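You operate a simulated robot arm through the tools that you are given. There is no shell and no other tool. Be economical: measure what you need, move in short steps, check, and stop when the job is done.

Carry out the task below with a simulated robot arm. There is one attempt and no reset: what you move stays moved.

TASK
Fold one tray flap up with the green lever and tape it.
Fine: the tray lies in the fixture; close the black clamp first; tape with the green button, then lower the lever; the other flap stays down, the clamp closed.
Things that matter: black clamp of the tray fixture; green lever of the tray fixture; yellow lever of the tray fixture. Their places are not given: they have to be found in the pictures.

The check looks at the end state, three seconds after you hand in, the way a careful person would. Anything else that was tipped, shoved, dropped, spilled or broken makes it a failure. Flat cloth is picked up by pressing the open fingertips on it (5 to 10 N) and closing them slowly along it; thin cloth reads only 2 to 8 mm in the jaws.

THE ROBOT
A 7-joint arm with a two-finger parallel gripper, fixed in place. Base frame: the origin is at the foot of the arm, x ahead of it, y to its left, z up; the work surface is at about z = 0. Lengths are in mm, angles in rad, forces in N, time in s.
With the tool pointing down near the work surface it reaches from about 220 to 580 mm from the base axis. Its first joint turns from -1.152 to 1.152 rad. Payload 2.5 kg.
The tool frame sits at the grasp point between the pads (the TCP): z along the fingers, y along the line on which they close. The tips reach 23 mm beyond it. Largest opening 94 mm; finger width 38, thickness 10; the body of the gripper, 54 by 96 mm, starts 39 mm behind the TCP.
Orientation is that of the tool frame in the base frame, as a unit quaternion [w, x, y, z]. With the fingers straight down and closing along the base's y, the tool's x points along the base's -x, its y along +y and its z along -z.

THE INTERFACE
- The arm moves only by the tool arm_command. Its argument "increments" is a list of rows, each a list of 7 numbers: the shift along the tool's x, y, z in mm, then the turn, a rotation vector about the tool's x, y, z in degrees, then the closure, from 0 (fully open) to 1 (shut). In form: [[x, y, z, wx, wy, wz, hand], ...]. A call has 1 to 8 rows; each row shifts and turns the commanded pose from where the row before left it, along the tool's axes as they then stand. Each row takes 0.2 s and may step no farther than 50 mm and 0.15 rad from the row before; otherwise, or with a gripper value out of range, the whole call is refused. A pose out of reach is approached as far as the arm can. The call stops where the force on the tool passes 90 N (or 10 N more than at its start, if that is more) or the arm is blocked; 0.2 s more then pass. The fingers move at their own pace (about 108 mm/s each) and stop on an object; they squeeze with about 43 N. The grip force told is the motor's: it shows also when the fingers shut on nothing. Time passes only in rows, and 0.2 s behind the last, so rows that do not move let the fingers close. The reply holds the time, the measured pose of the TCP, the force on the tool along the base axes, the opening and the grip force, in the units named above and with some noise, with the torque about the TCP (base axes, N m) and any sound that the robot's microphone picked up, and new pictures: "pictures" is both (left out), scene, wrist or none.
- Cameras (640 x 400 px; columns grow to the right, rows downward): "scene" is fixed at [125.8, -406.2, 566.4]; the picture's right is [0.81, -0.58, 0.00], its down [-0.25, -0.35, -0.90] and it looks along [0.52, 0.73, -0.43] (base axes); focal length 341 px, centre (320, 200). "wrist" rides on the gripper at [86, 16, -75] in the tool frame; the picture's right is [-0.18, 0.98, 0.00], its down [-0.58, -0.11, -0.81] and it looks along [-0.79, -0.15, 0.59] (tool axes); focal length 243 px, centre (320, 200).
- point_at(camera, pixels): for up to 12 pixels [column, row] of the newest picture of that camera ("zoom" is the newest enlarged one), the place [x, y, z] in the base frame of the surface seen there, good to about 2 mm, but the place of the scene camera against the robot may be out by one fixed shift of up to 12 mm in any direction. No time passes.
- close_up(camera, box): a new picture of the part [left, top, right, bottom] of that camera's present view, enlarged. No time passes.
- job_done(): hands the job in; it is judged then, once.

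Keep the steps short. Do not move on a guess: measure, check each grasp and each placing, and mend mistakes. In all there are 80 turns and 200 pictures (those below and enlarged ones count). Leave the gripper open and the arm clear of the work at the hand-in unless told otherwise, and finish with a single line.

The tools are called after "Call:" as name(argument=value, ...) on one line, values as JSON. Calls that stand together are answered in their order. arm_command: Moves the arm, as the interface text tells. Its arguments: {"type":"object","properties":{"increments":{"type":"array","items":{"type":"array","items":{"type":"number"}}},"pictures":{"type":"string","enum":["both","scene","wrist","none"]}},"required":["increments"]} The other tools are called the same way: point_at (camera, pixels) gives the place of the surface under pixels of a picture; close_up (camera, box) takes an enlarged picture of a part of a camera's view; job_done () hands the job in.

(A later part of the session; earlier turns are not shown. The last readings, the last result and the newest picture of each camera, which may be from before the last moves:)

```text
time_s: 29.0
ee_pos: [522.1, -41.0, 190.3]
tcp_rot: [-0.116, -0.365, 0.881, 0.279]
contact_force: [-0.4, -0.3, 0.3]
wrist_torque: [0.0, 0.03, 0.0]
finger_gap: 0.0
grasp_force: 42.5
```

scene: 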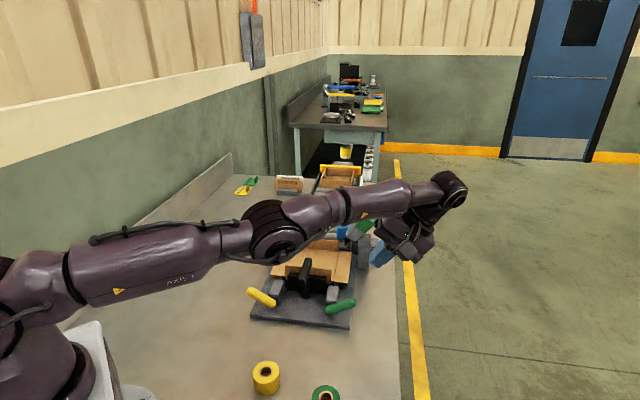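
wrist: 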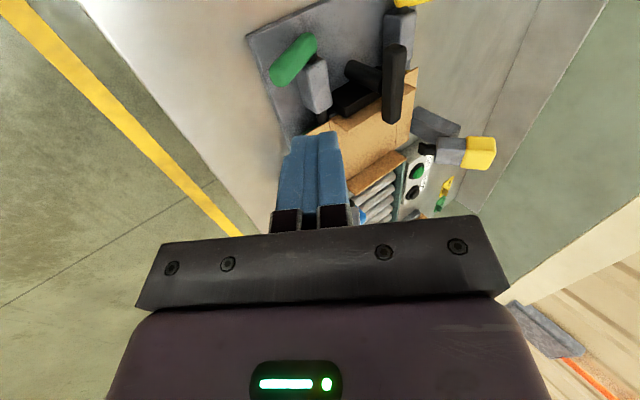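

Tilt reached well. Descend straight down 104 mm outside the lever (3 rows), staying outboard.

Call:
arm_command(increments=[[0, -19.9, 28.4, 0, 0, 0, 1], [0, -19.9, 28.4, 0, 0, 0, 1], [0, -19.9, 28.4, 0, 0, 0, 1]])

Call:
close_up(camera="scene", box=[270, 200, 470, 330])

```text
time_s: 29.8
ee_pos: [516.4, -41.3, 88.0]
tcp_rot: [-0.115, -0.364, 0.881, 0.278]
contact_force: [0.8, 0.5, -0.5]
wrist_torque: [0.03, 0.01, -0.01]
finger_gap: 0.0
grasp_force: 42.3
out of reach, approached as far as the arm can: row 2
```

scene: 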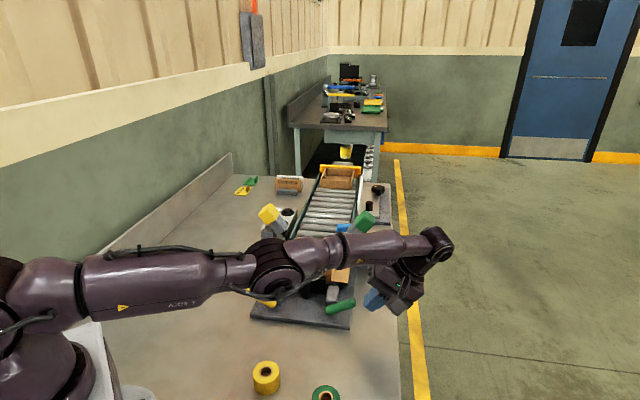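
wrist: 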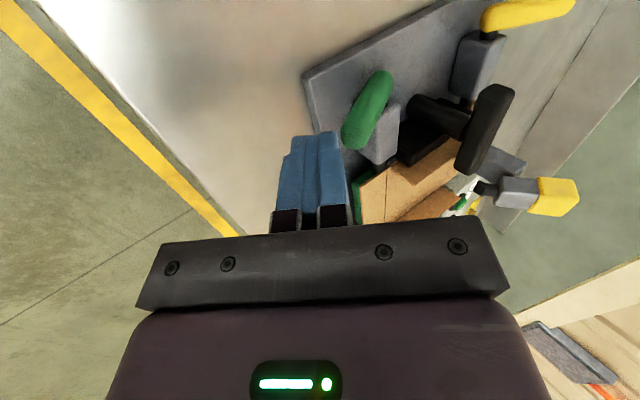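

```text
3.08 times, centred on (370, 265) of scene
```

zoom: 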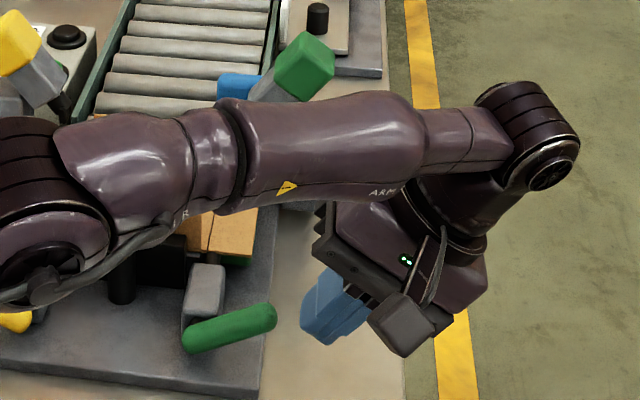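

Near the reach limit. I check how high the elbow and forearm are above the fixture.

Call:
point_at(camera="scene", pixels=[[275, 285], [275, 262], [340, 262], [370, 258], [215, 290], [390, 262], [400, 300], [378, 302]])

```text
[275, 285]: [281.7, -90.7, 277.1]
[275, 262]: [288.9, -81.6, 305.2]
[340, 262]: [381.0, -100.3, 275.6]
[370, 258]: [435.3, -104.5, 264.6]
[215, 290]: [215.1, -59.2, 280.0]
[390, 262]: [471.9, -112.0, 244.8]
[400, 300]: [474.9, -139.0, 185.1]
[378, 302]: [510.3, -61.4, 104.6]
```

Arm is well above (z>240). Slide in along the finger direction under the lever, half way then check.

Call:
arm_command(increments=[[-2, -4, 15, 0, 0, 0, 1], [-2, -1, 15, 0, 0, 0, 1]])

Call:
close_up(camera="scene", box=[290, 240, 430, 340])

```text
time_s: 30.4
ee_pos: [512.5, -28.6, 58.8]
tcp_rot: [-0.115, -0.365, 0.881, 0.278]
contact_force: [-0.1, 0.0, 0.7]
wrist_torque: [-0.02, 0.03, 0.02]
finger_gap: 0.1
grasp_force: 42.6
```

scene: 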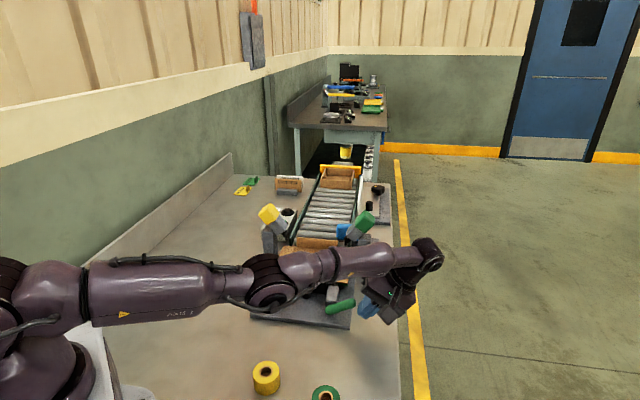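
wrist: 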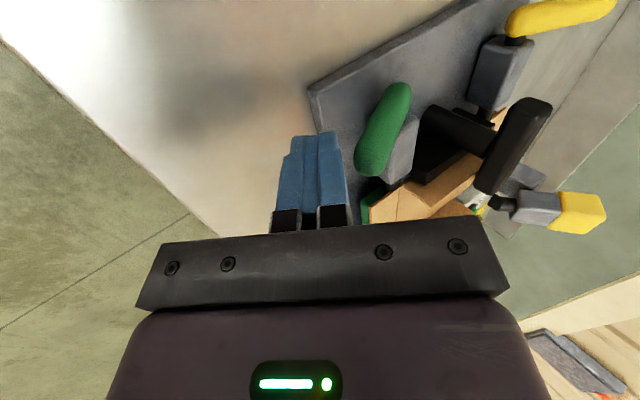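

```text
4.00 times, centred on (360, 290) of scene
```

zoom: 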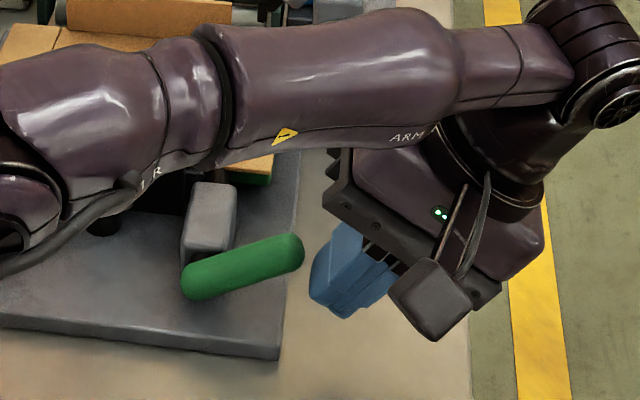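

On track. Go the remaining 28 mm in so the tips are under the lever.

Call:
arm_command(increments=[[0, 0, 14, 0, 0, 0, 1], [0, 2, 14, 0, 0, 0, 1]])

Call:
close_up(camera="scene", box=[290, 240, 430, 340])

```text
time_s: 31.0
ee_pos: [507.9, -18.5, 35.2]
tcp_rot: [-0.116, -0.364, 0.881, 0.278]
contact_force: [0.3, -0.3, -0.5]
wrist_torque: [-0.02, -0.02, 0.02]
finger_gap: 0.0
grasp_force: 42.5
out of reach, approached as far as the arm can: row 1, 2
```

scene: 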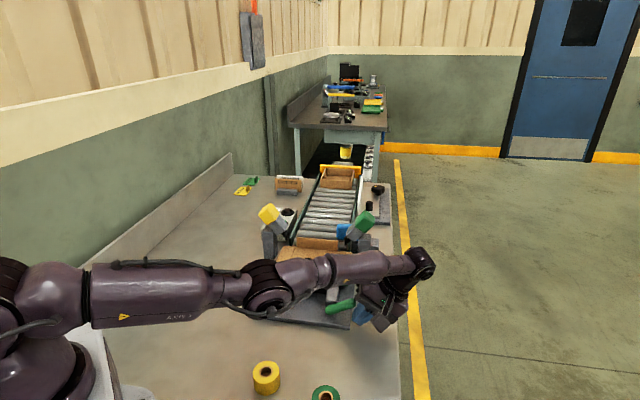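
wrist: 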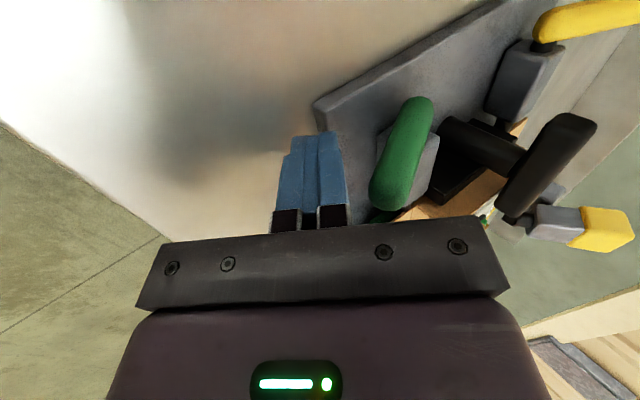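

```text
4.00 times, centred on (360, 290) of scene
```

zoom: 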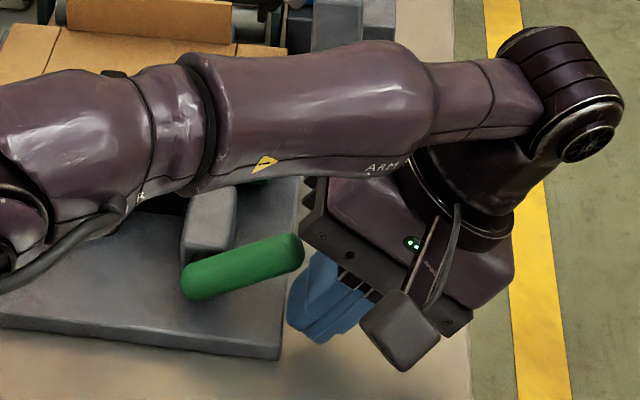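

Fingers are just below/outside the lever. Now sweep up and inward along the arc; first part.

Call:
arm_command(increments=[[0, 10.4, -3.4, 0, 0, 0, 1], [0, 10.4, -3.3, 0, 0, 0, 1], [0, 7.4, -3.4, 0, 0, 0, 1], [0, 7.4, -3.4, 0, 0, 0, 1]])

Call:
close_up(camera="scene", box=[290, 230, 430, 330])

```text
time_s: 32.0
ee_pos: [516.0, -7.4, 62.9]
tcp_rot: [-0.116, -0.365, 0.881, 0.278]
contact_force: [1.5, -3.0, -0.1]
wrist_torque: [-0.02, -0.02, 0.02]
finger_gap: 0.1
grasp_force: 42.3
out of reach, approached as far as the arm can: row 1, 2, 3, 4
```

scene: 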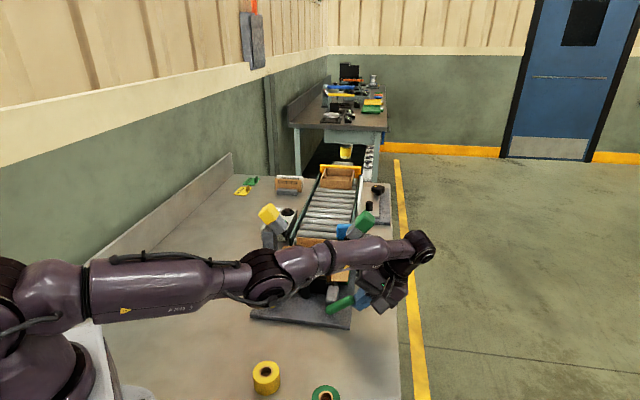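
wrist: 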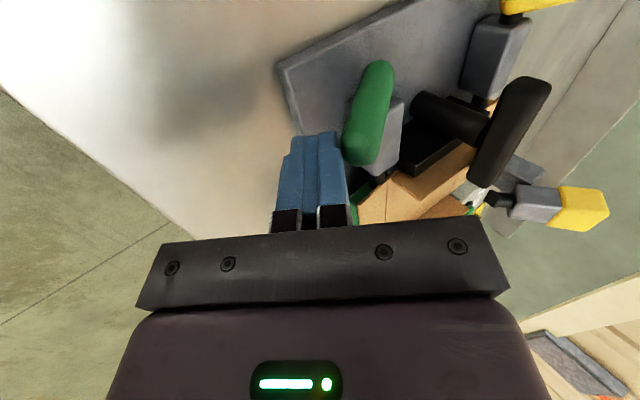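

```text
4.00 times, centred on (360, 280) of scene
```

zoom: 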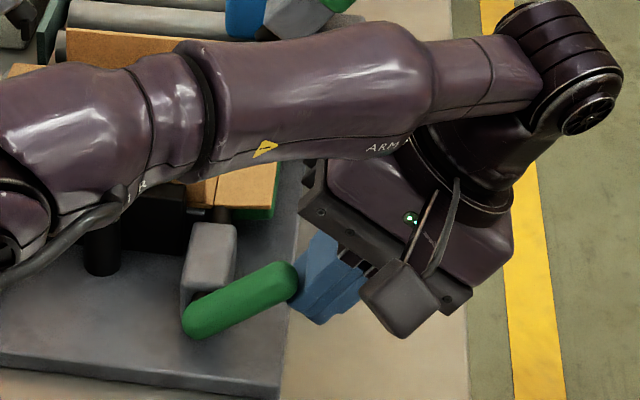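

The arm hits a joint/reach limit with this much tilt and drifts sideways (v=360). I reduce the tilt by 14°, back off a little and return v to 345.

Call:
arm_command(increments=[[5, -6, 0, 0, 0, 0, 1], [5, 0, 0, 7, 0, 0, 1], [5, 0, 0, 7, 0, 0, 1], [0, 0, 0, 0, 0, 0, 1]])

Call:
close_up(camera="scene", box=[290, 230, 430, 330])

```text
time_s: 33.0
ee_pos: [545.8, -24.3, 51.8]
tcp_rot: [-0.07, -0.375, 0.909, 0.167]
contact_force: [1.0, 0.4, -0.1]
wrist_torque: [-0.03, -0.01, 0.01]
finger_gap: 0.0
grasp_force: 42.6
out of reach, approached as far as the arm can: row 2, 3
```

scene: 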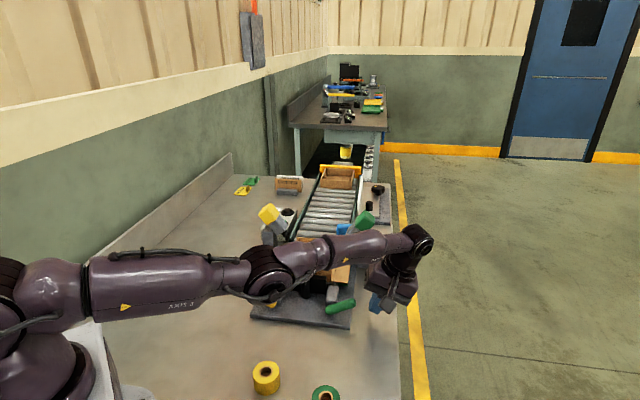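
wrist: 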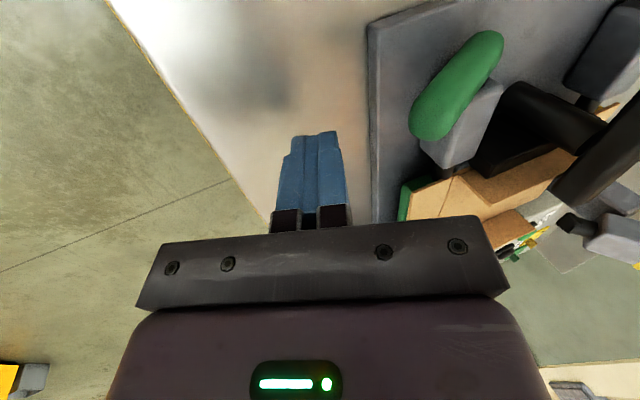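

```text
4.00 times, centred on (360, 280) of scene
```

zoom: 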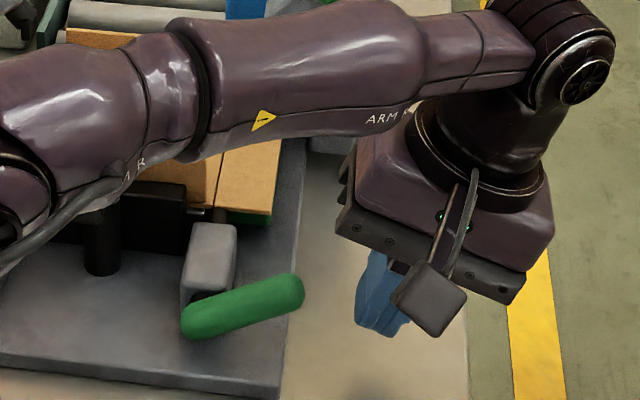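

Tilt is now 21°, fingers outside at u=403, v=369. Move back alongside under the lever tip (u≈371, v≈345, z≈43).

Call:
arm_command(increments=[[12, 0, 0, 0, 0, 0, 1], [12, 13, 9, 0, 0, 0, 1], [0, 13, 9, 0, 0, 0, 1]])

Call:
close_up(camera="scene", box=[290, 230, 430, 330])

```text
time_s: 33.8
ee_pos: [543.9, -22.7, 42.8]
tcp_rot: [-0.071, -0.377, 0.908, 0.168]
contact_force: [-0.1, -0.5, -0.8]
wrist_torque: [0.01, -0.02, -0.01]
finger_gap: 0.0
grasp_force: 42.5
out of reach, approached as far as the arm can: row 1, 2, 3
```

scene: 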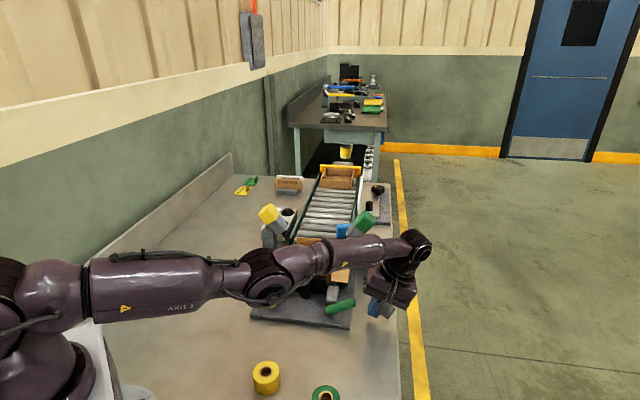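
wrist: 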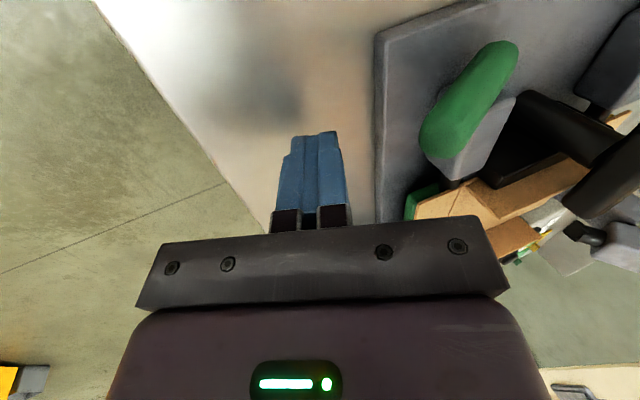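

```text
4.00 times, centred on (360, 280) of scene
```

zoom: 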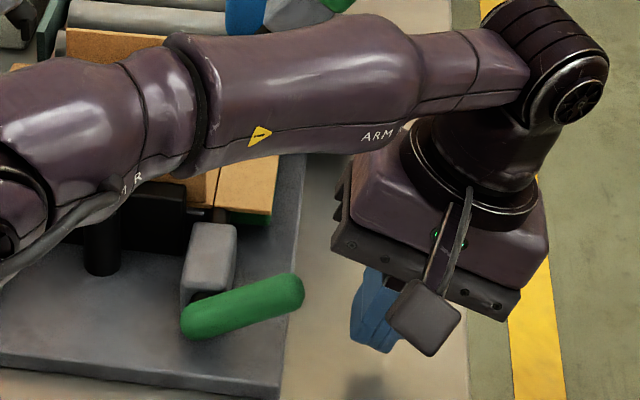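

The arm's posture is stuck at a limit. Raise, untilt, and retract to recover a normal elbow posture.

Call:
arm_command(increments=[[0, 14, -37, 0, 0, 0, 1], [0, 14, -37, 0, 0, 0, 1], [0, 14, -37, 0, 0, 0, 1], [0, 0, 0, 7, 0, 0, 1], [0, 0, 0, 7, 0, 0, 1], [0, 0, 0, 7, 0, 0, 1], [0, 30, 0, 0, 0, 0, 1], [0, 30, 0, 0, 0, 0, 1]])

```text
time_s: 35.6
ee_pos: [599.9, 14.8, 162.1]
tcp_rot: [-0.002, -0.382, 0.924, 0.0]
contact_force: [0.3, 0.3, 0.2]
wrist_torque: [-0.02, 0.02, 0.01]
finger_gap: 0.0
grasp_force: 42.0
out of reach, approached as far as the arm can: row 1, 2, 4, 5, 6, 7, 8
```

scene: 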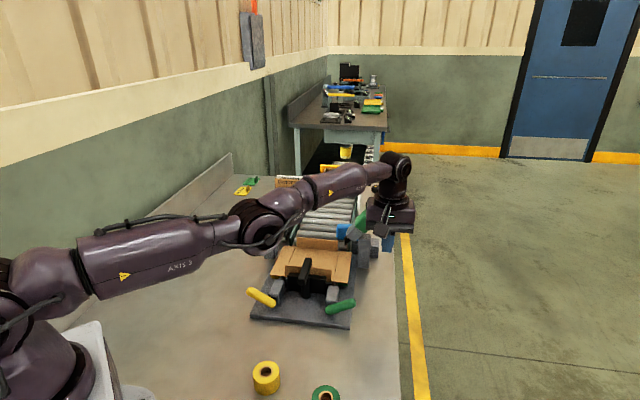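
wrist: 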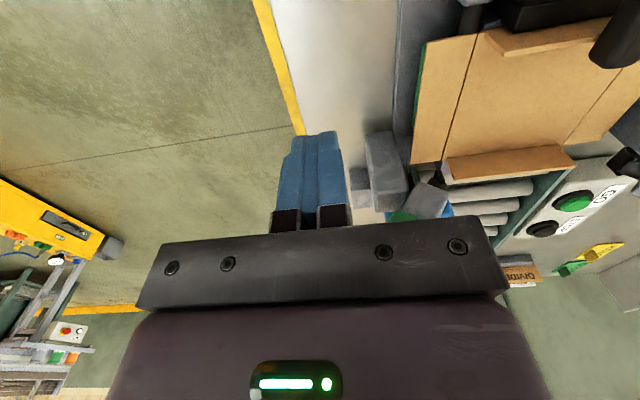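

Pull straight back towards the base and upward to free the posture.

Call:
arm_command(increments=[[20, 20, -25, 0, 0, 0, 1], [25, 25, -25, 0, 0, 0, 1], [28, 28, -20, 0, 0, 0, 1], [30, 30, 0, 0, 0, 0, 1], [30, 30, 0, 0, 0, 0, 1]])

```text
time_s: 36.8
ee_pos: [589.4, 18.4, 258.3]
tcp_rot: [-0.001, -0.383, 0.924, 0.0]
contact_force: [0.9, -0.5, 0.4]
wrist_torque: [-0.02, 0.01, -0.01]
finger_gap: 0.1
grasp_force: 42.1
out of reach, approached as far as the arm can: row 1, 2, 3, 4, 5
```

scene: 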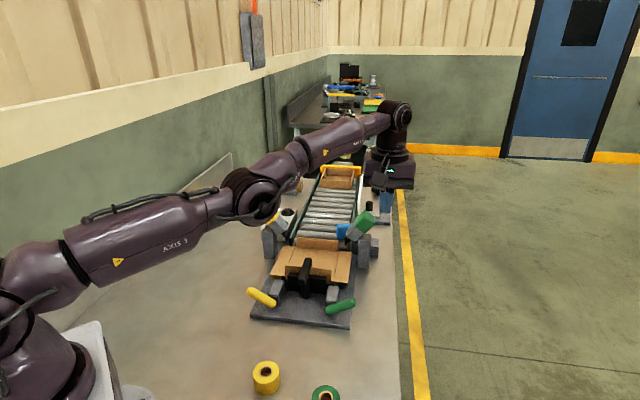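
wrist: 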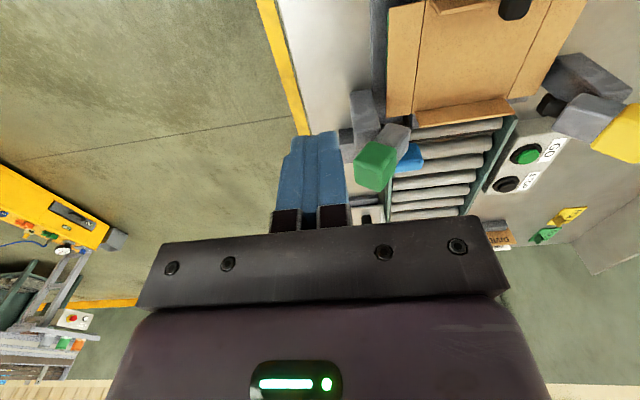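

Looks like a straight-arm singularity. I tilt the fingers outward-radially to pull the wrist in and break it, then pull back.

Call:
arm_command(increments=[[0, 0, 0, 5.5, -5.5, 0, 1], [0, 0, 0, 5.5, -5.5, 0, 1], [0, 0, 0, 5.5, -5.5, 0, 1], [0, 0, 0, 5.5, -5.5, 0, 1], [20, 20, -10, 0, 0, 0, 1], [20, 20, -10, 0, 0, 0, 1]], pictures="scene")

```text
time_s: 38.2
ee_pos: [621.4, 22.6, 265.1]
tcp_rot: [0.251, -0.368, 0.889, -0.104]
contact_force: [-2.9, 0.5, -6.3]
wrist_torque: [0.0, -0.35, -0.03]
finger_gap: 0.0
grasp_force: 42.5
out of reach, approached as far as the arm can: row 1, 2, 3, 4, 5
```

scene: 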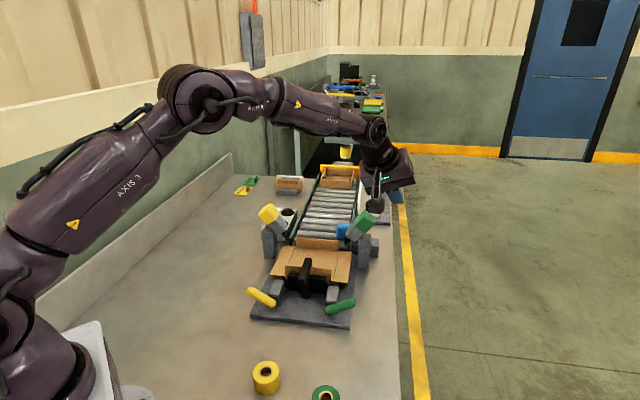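

Elbow is up again. Pull back and untilt step by step.

Call:
arm_command(increments=[[25, 25, 0, 0, 0, 0, 1], [25, 25, 0, 0, 0, 0, 1], [25, 25, 0, -5.5, 5.5, 0, 1], [20, 20, 0, -5.5, 5.5, 0, 1], [0, 0, 0, -5.5, 5.5, 0, 1], [0, 0, 0, -5.5, 5.5, 0, 1], [0, 0, 0, 0, 0, 0, 1]], pictures="scene")

```text
time_s: 39.8
ee_pos: [502.4, 22.7, 198.5]
tcp_rot: [-0.001, -0.384, 0.923, 0.001]
contact_force: [-0.3, 0.6, -0.4]
wrist_torque: [0.0, 0.0, -0.01]
finger_gap: 0.1
grasp_force: 42.5
```

scene: 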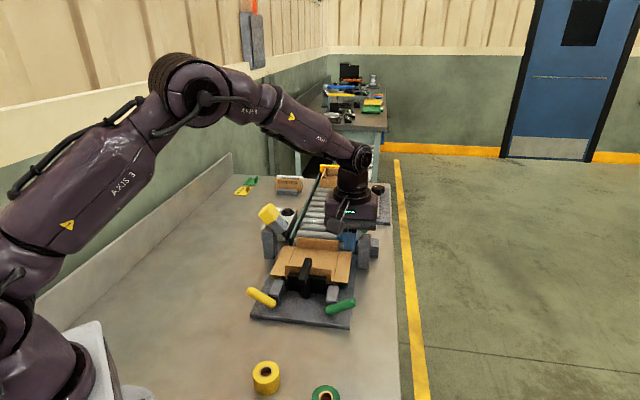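

Now move outside the lever tip (u≈380, v≈342) with vertical fingers and descend to z≈78.

Call:
arm_command(increments=[[15, -21, 0, 0, 0, 0, 1], [14, -20, 0, 0, 0, 0, 1], [0, 0, 40, 0, 0, 0, 1], [0, 0, 40, 0, 0, 0, 1], [0, 0, 40, 0, 0, 0, 1]])

Call:
close_up(camera="scene", box=[290, 230, 430, 330])

```text
time_s: 41.0
ee_pos: [511.7, -26.5, 77.3]
tcp_rot: [0.001, -0.383, 0.924, -0.001]
contact_force: [-0.4, 0.1, 0.2]
wrist_torque: [-0.01, 0.0, -0.02]
finger_gap: 0.1
grasp_force: 43.0
```

scene: 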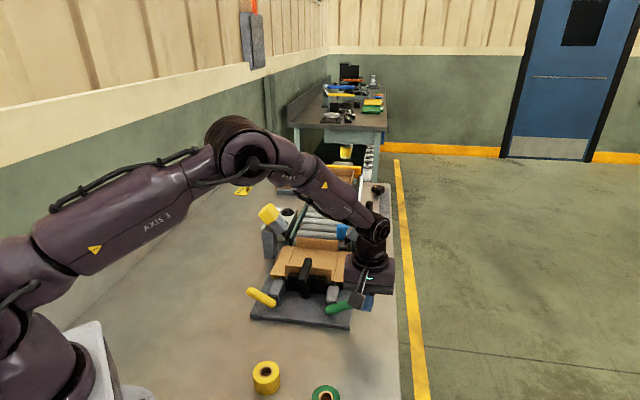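
wrist: 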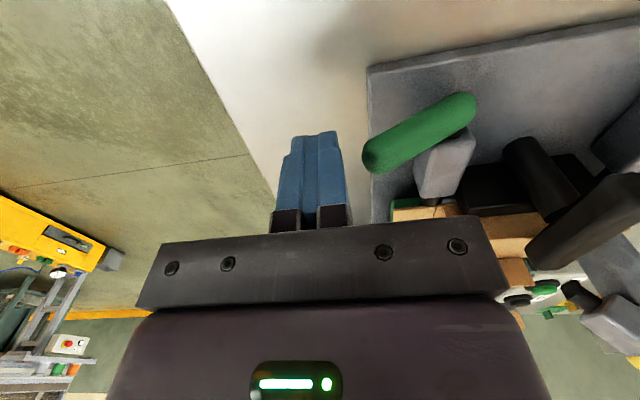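

```text
4.00 times, centred on (360, 280) of scene
```

zoom: 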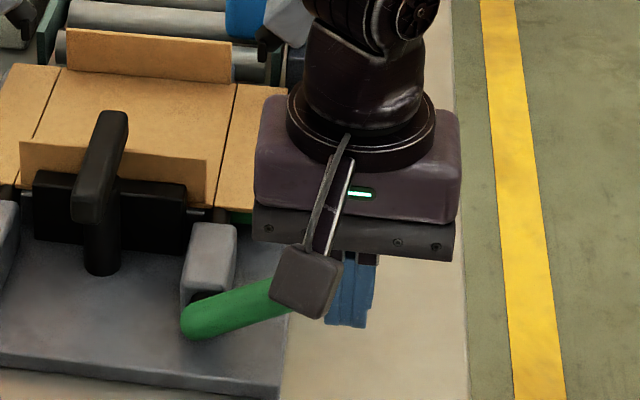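

Lower 34 mm with tips beside/below the lever, then tilt 20° in place.

Call:
arm_command(increments=[[0, 0, 17, 0, 0, 0, 1], [0, 0, 16, 0, 0, 0, 1], [0, 0, 0, -7, 0, 0, 1], [0, 0, 0, -7, 0, 0, 1], [0, 0, 0, -6, 0, 0, 1], [0, 0, 0, 0, 0, 0, 1]])

Call:
close_up(camera="scene", box=[290, 230, 430, 330])

```text
time_s: 42.4
ee_pos: [509.7, -27.7, 44.4]
tcp_rot: [-0.067, -0.377, 0.91, 0.161]
contact_force: [-0.2, 0.3, -0.3]
wrist_torque: [-0.02, -0.01, -0.03]
finger_gap: 0.1
grasp_force: 42.0
```

scene: 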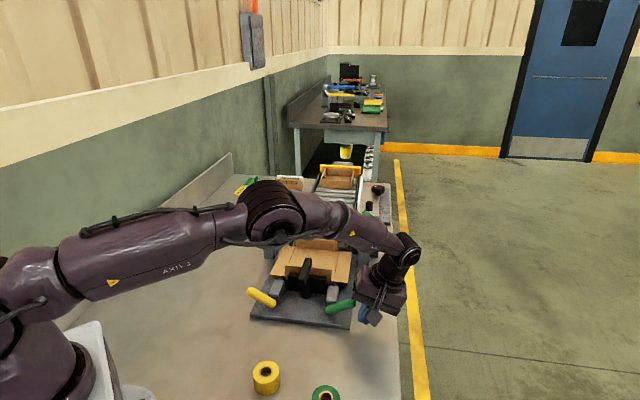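
wrist: 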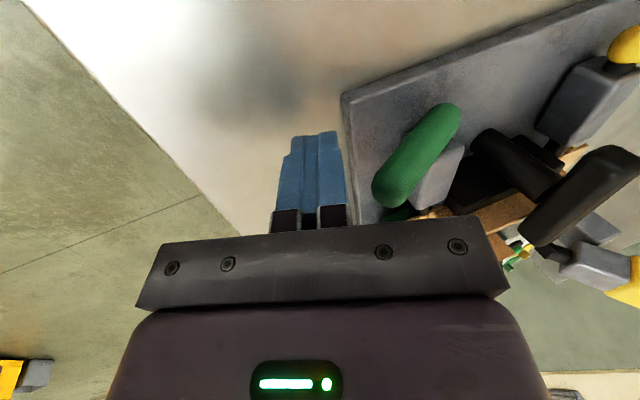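

```text
4.00 times, centred on (360, 280) of scene
```

zoom: 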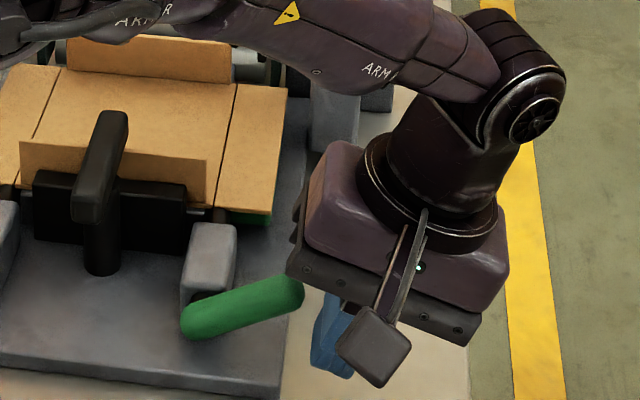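

In reach this time. Slip under the lever and lift: inward, then up in steps.

Call:
arm_command(increments=[[-4, 13.7, 7.1, 0, 0, 0, 1], [0, 6.1, -5.3, 0, 0, 0, 1], [0, 6.1, -5.3, 0, 0, 0, 1], [0, 6.2, -5.2, 0, 0, 0, 1], [0, 6.2, -5.2, 0, 0, 0, 1]])

Call:
close_up(camera="scene", box=[290, 230, 430, 330])

```text
time_s: 43.6
ee_pos: [491.6, -3.3, 72.0]
tcp_rot: [-0.067, -0.376, 0.91, 0.16]
contact_force: [0.3, 0.3, -1.0]
wrist_torque: [-0.01, -0.01, -0.02]
finger_gap: 0.2
grasp_force: 42.3
```

scene: 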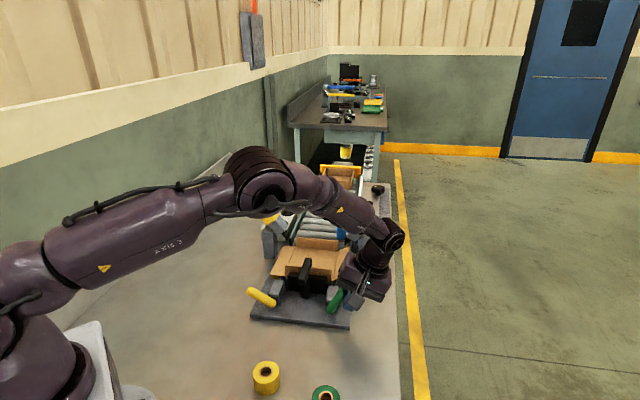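
wrist: 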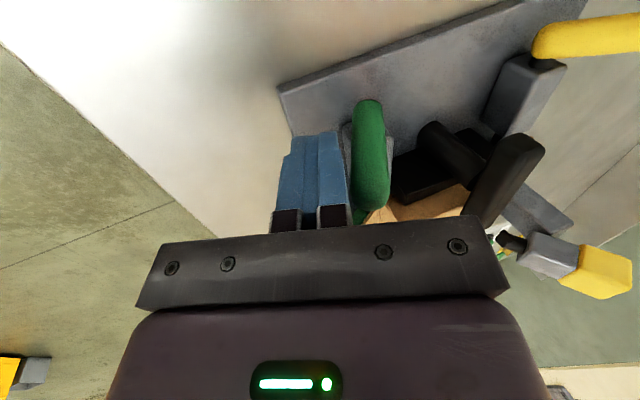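

```text
4.00 times, centred on (360, 280) of scene
```

zoom: 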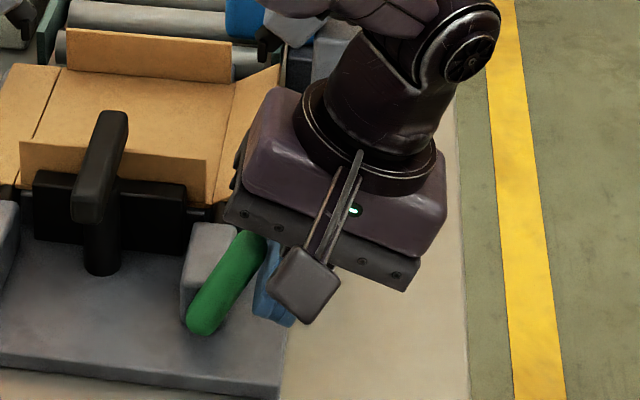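

The lever rises and the right flap is folding up. Continue along the arc.

Call:
arm_command(increments=[[0, 7.6, -2.8, 0, 0, 0, 1], [0, 7.7, -2.8, 0, 0, 0, 1], [0, 8.1, 0, 0, 0, 0, 1], [0, 8.2, 0, 0, 0, 0, 1]])

Call:
close_up(camera="scene", box=[270, 220, 410, 320])

```text
time_s: 44.6
ee_pos: [472.7, 18.5, 87.1]
tcp_rot: [-0.068, -0.377, 0.91, 0.161]
contact_force: [0.1, 0.1, -0.1]
wrist_torque: [0.0, 0.01, -0.01]
finger_gap: 0.0
grasp_force: 42.1
```

scene: 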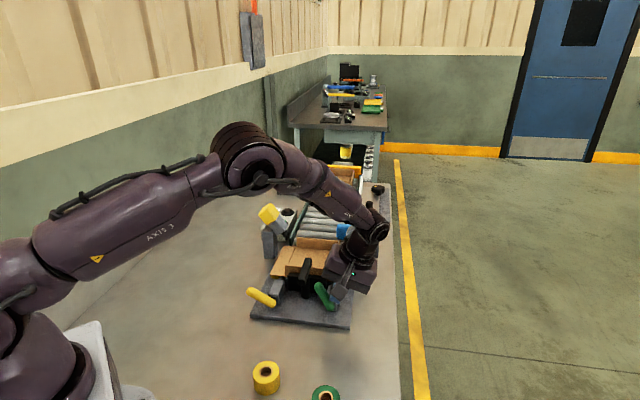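
wrist: 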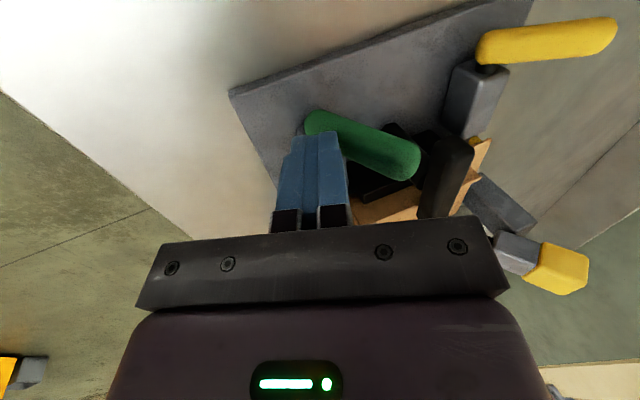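

```text
4.00 times, centred on (340, 270) of scene
```

zoom: 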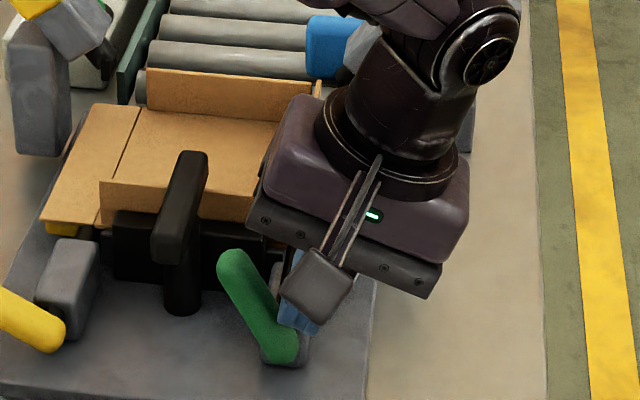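

The lever has gone past vertical and rests with no force on the fingers. I measure it and then back away to see the flap.

Call:
arm_command(increments=[[0, -25, -10, 0, 0, 0, 1], [0, -25, -25, 0, 0, 0, 1], [0, 0, -40, 0, 0, 0, 1], [0, 0, -40, 0, 0, 0, 1], [0, 0, 0, 7, 0, 0, 1], [0, 0, 0, 7, 0, 0, 1], [0, 0, 0, 6, 0, 0, 1]])

Call:
close_up(camera="scene", box=[250, 200, 410, 330])

Call:
point_at(camera="zoom", pixels=[[291, 330], [300, 350], [335, 400]])

```text
time_s: 46.2
ee_pos: [532.4, -42.8, 177.8]
tcp_rot: [0.0, -0.382, 0.924, -0.001]
contact_force: [-0.7, -1.3, 0.4]
wrist_torque: [0.03, 0.03, -0.03]
finger_gap: 0.0
grasp_force: 42.4
```

scene: 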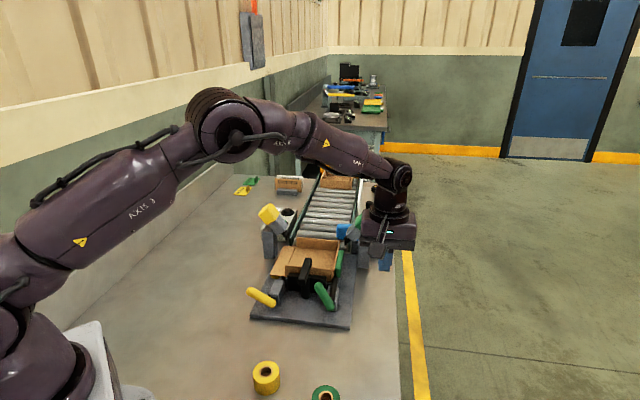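
wrist: 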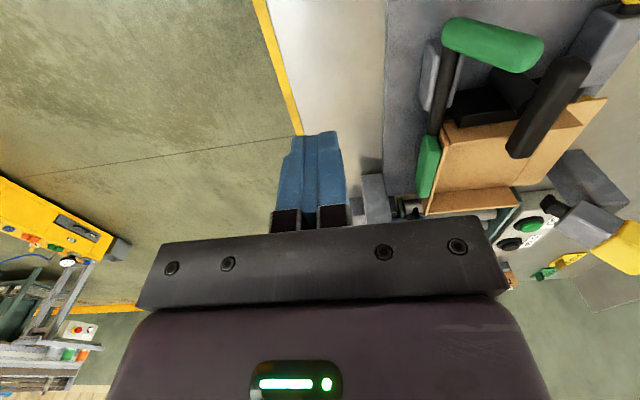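

```text
3.08 times, centred on (330, 265) of scene
```

zoom: 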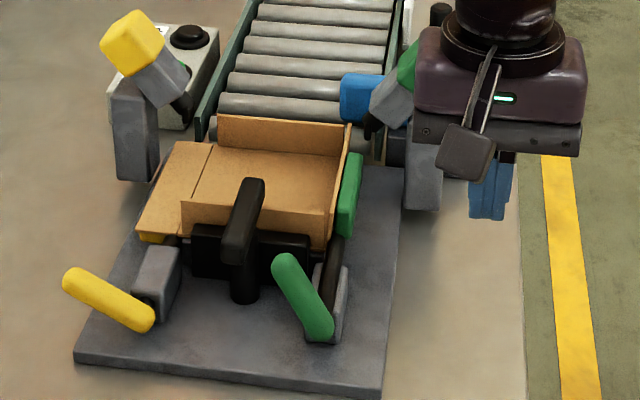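

```text
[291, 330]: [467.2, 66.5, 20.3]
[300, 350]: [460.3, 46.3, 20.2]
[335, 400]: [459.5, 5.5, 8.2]
```

The flap is up and holds. Next the tape button; I look closely at the green head and the GO/STOP panel.

Call:
close_up(camera="wrist", box=[380, 130, 640, 300])

Call:
close_up(camera="scene", box=[225, 160, 385, 260])

```text
2.35 times, centred on (510, 215) of wrist
```

zoom: 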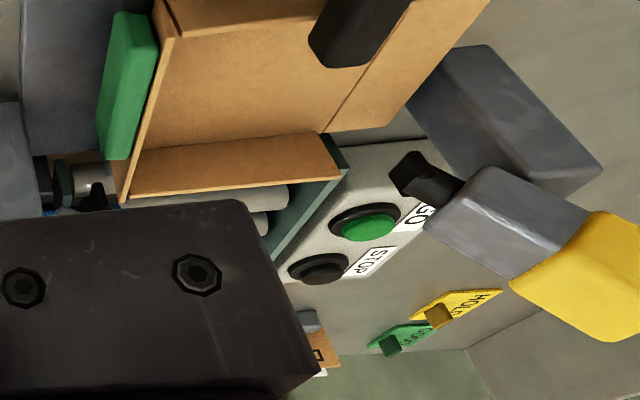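

```text
4.00 times, centred on (305, 210) of scene
```

zoom: 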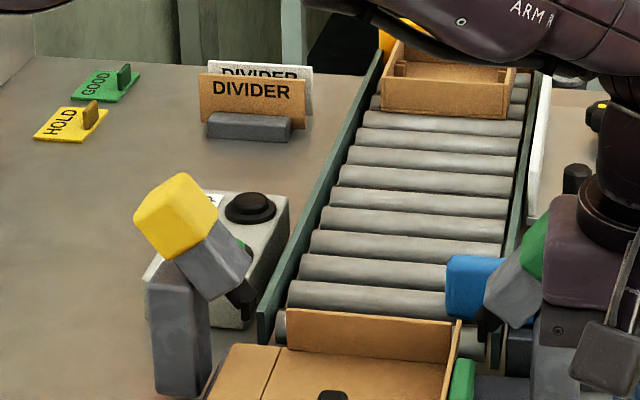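

The coloured blocks are caps on tape-gun heads whose black nozzles point at the tray; GO/STOP belongs to the conveyor. I move the arm aside to measure the green head properly.

Call:
arm_command(increments=[[0, 0, -35, 0, 0, 0, 1], [10, 45, -35, 0, 0, 0, 1], [10, 45, 0, 0, 0, 0, 1], [30, 0, 0, 0, 0, 0, 1], [30, 0, 0, 0, 0, 0, 1]])

Call:
close_up(camera="scene", box=[320, 190, 400, 260])

```text
refused: row 2 steps farther than a row can; nothing moved
```

```text
5.71 times, centred on (360, 225) of scene
```

zoom: 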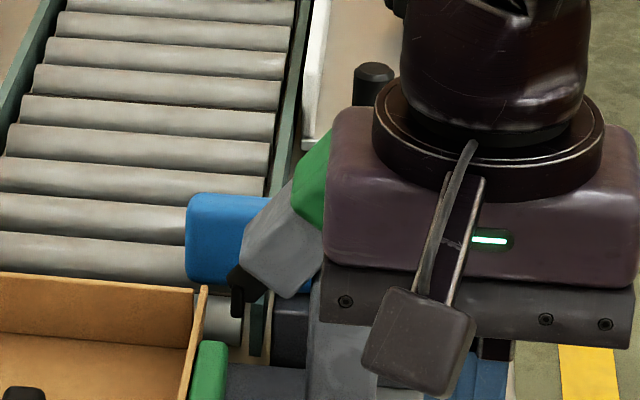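

Call:
arm_command(increments=[[0, 0, -40, 0, 0, 0, 1], [0, 30, -35, 0, 0, 0, 1], [10, 45, 0, 0, 0, 0, 1], [30, 25, 0, 0, 0, 0, 1], [30, 0, 0, 0, 0, 0, 1]])

Call:
close_up(camera="scene", box=[320, 190, 400, 260])

Call:
close_up(camera="wrist", box=[160, 40, 460, 230])

```text
time_s: 47.4
ee_pos: [411.9, -22.0, 254.1]
tcp_rot: [-0.001, -0.383, 0.924, 0.0]
contact_force: [-0.5, -0.9, -0.1]
wrist_torque: [0.03, 0.0, -0.02]
finger_gap: 0.4
grasp_force: 42.0
```

scene: 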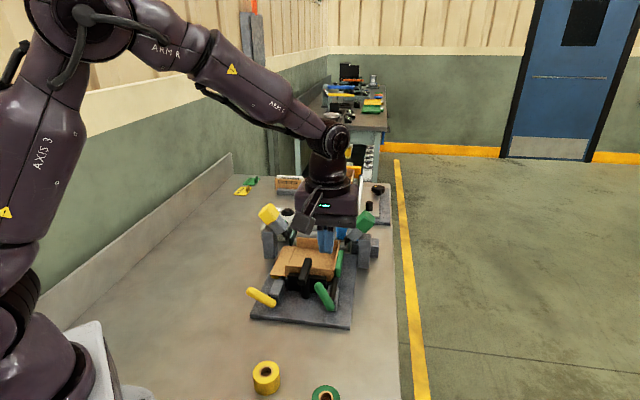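
wrist: 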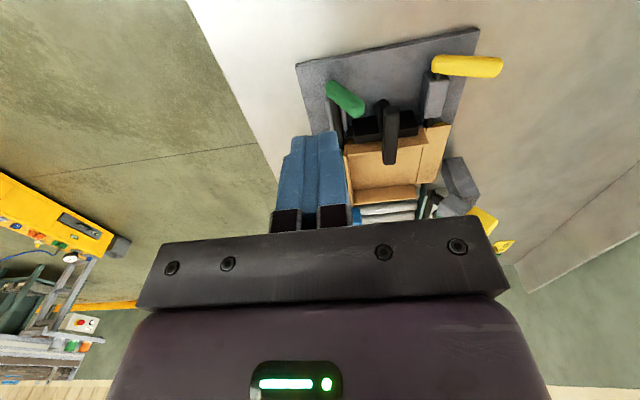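

```text
5.71 times, centred on (360, 225) of scene
```

zoom: 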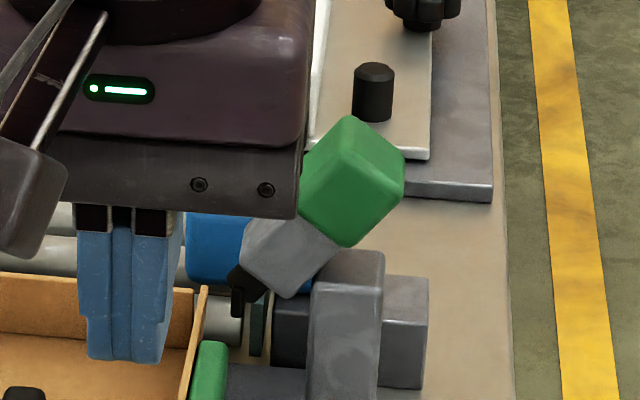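

```text
2.11 times, centred on (310, 135) of wrist
```

zoom: 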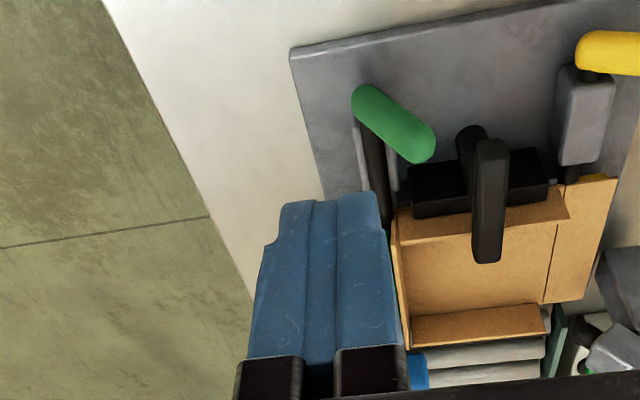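

Call:
point_at(camera="scene", pixels=[[364, 212], [360, 216], [367, 214], [373, 218], [370, 224], [364, 222], [362, 228], [366, 231], [354, 233], [357, 239], [347, 240], [364, 246]])

Call:
point_at(camera="scene", pixels=[[346, 243], [376, 246], [341, 232], [364, 237], [365, 256], [337, 263], [325, 240], [268, 213], [262, 213], [276, 222], [283, 229]])

```text
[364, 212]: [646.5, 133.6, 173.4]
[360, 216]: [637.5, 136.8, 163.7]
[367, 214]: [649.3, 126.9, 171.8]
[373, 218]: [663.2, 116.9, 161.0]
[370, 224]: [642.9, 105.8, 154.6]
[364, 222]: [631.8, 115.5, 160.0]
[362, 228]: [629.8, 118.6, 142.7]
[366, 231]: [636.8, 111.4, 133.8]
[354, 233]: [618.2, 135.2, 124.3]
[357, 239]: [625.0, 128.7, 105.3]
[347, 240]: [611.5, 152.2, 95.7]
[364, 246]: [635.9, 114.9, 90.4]
```

```text
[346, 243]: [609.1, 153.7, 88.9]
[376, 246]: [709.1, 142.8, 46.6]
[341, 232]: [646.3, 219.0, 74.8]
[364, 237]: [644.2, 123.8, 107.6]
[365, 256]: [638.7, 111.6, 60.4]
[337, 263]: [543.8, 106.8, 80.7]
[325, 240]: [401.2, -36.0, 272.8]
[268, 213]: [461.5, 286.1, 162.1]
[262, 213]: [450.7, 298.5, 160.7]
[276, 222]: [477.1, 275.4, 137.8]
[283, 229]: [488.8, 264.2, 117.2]
```

Green cap: outer face centre is near (643,131,161) after correcting the scene shift, its axis lying in the u–z plane about 60° steep. I'll press it with fingertips tilted outwards radially (31°) for reach. First tilt here, then go above.

Call:
arm_command(increments=[[0, 0, 0, 5.5, -5.5, 0, 1], [0, 0, 0, 5.5, -5.5, 0, 1], [0, 0, 0, 5.5, -5.5, 0, 1], [0, 0, 0, 5.5, -5.5, 0, 1], [-36, -4, 19, 0, 0, 0, 1], [-36, -4, 19, 0, 0, 0, 1], [-36, -4, 19, 0, 0, 0, 1], [-36, -4, 19, 0, 0, 0, 1]], pictures="none")

Call:
arm_command(increments=[[-36, -4, 19, 0, 0, 0, 1], [-36, -4, 19, 0, 0, 0, 1]])

```text
time_s: 49.2
ee_pos: [548.7, 68.8, 248.5]
tcp_rot: [0.247, -0.368, 0.89, -0.103]
contact_force: [0.9, -0.5, 0.3]
wrist_torque: [0.0, 0.03, 0.01]
finger_gap: 0.0
grasp_force: 42.5
```

```text
time_s: 49.8
ee_pos: [617.2, 115.1, 243.1]
tcp_rot: [0.247, -0.369, 0.89, -0.103]
contact_force: [0.3, -0.1, 0.6]
wrist_torque: [-0.01, 0.0, 0.0]
finger_gap: 0.1
grasp_force: 42.5
```

scene: 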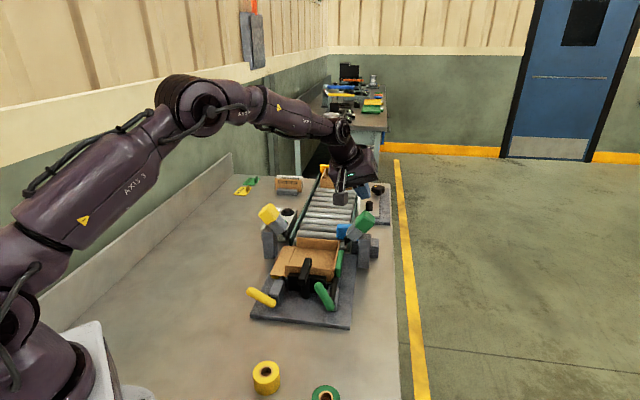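
wrist: 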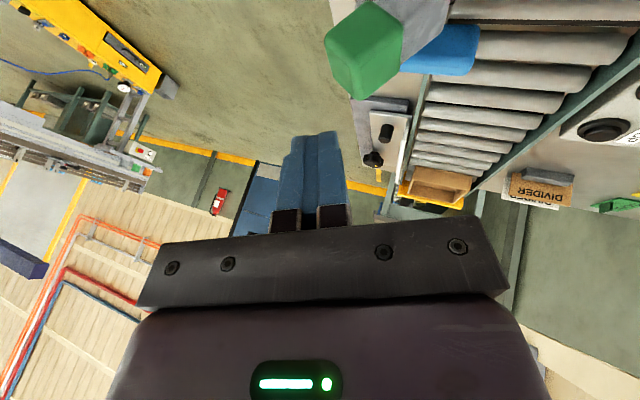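

Now the wrist camera sees the green cap directly; I measure it there.

Call:
close_up(camera="wrist", box=[300, 0, 480, 112])

Call:
point_at(camera="wrist", pixels=[[332, 42], [338, 85], [380, 90], [395, 65], [365, 60], [350, 70], [375, 12], [398, 25], [345, 35], [385, 50]])

```text
3.56 times, centred on (390, 56) of wrist
```

zoom: 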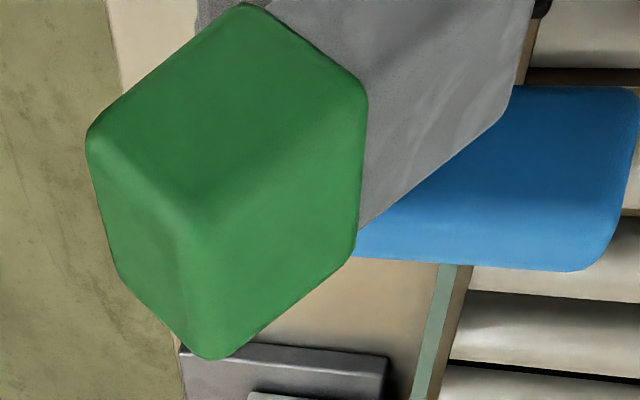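

```text
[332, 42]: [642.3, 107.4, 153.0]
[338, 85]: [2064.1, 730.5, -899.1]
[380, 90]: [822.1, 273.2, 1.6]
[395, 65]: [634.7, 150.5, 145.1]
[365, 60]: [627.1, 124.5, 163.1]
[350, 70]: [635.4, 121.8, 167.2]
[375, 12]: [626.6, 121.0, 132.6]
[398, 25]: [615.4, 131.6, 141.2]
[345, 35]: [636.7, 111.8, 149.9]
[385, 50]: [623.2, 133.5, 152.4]
```

Cap end face centre ≈ (646,125,160). Approach to 20 mm above it.

Call:
arm_command(increments=[[-11, 0.5, 20, 0, 0, 0, 1], [-11, 0.5, 22, 0, 0, 0, 1]])

Call:
close_up(camera="scene", box=[320, 170, 420, 240])

```text
time_s: 50.4
ee_pos: [651.9, 130.4, 216.1]
tcp_rot: [0.248, -0.369, 0.89, -0.103]
contact_force: [0.3, 0.0, 0.4]
wrist_torque: [0.03, 0.04, 0.03]
finger_gap: 0.0
grasp_force: 42.4
```

scene: 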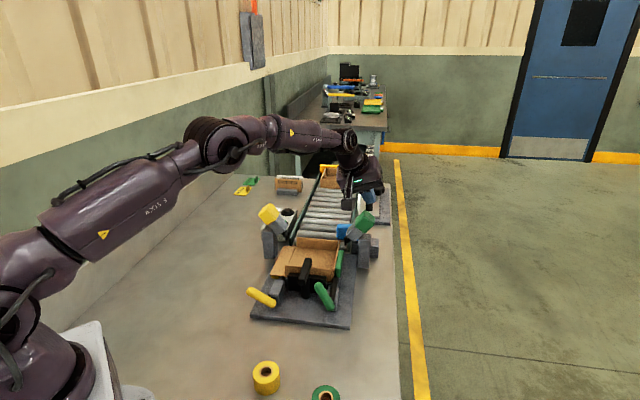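
wrist: 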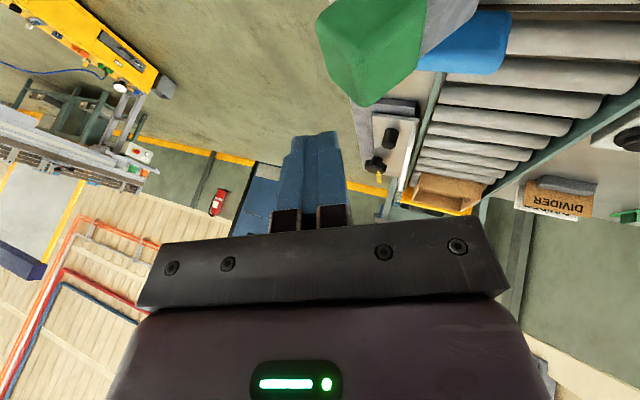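

```text
5.71 times, centred on (370, 205) of scene
```

zoom: 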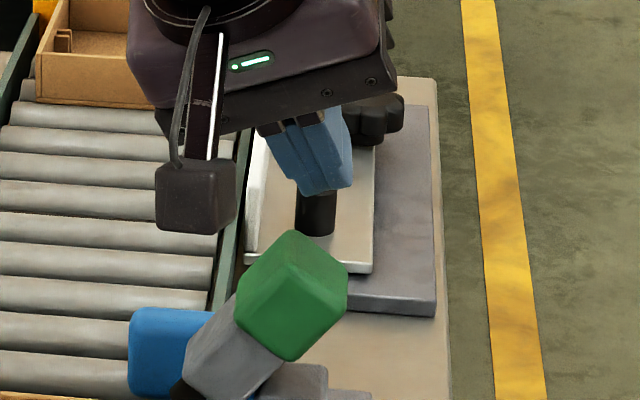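

Tips are above the cap. Lower 18 mm, then press along the cap axis in small steps.

Call:
arm_command(increments=[[6.6, 6.6, 15.4, 0, 0, 0, 1], [1, 3.3, 2, 0, 0, 0, 1], [1, 3.3, 2, 0, 0, 0, 1]])

Call:
close_up(camera="scene", box=[320, 190, 400, 246])

```text
time_s: 51.2
ee_pos: [648.5, 133.5, 192.2]
tcp_rot: [0.247, -0.369, 0.89, -0.103]
contact_force: [1.2, 0.2, 1.0]
wrist_torque: [0.01, 0.01, 0.0]
finger_gap: 0.1
grasp_force: 41.3
```

scene: 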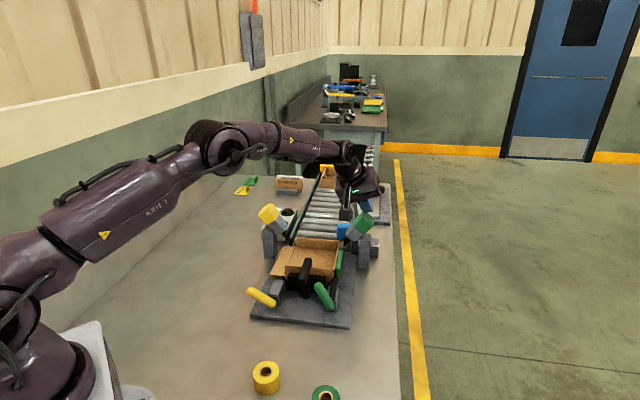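
wrist: 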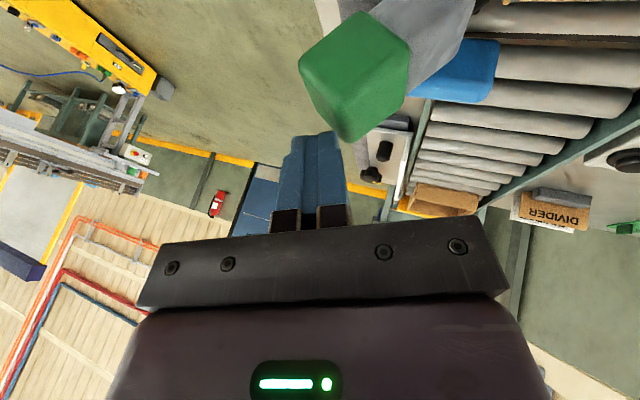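

```text
7.14 times, centred on (360, 218) of scene
```

zoom: 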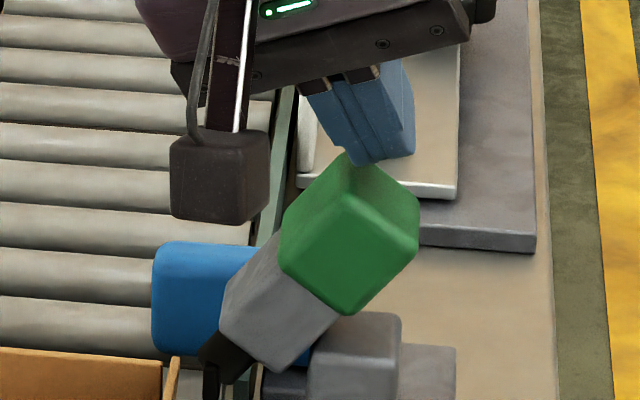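

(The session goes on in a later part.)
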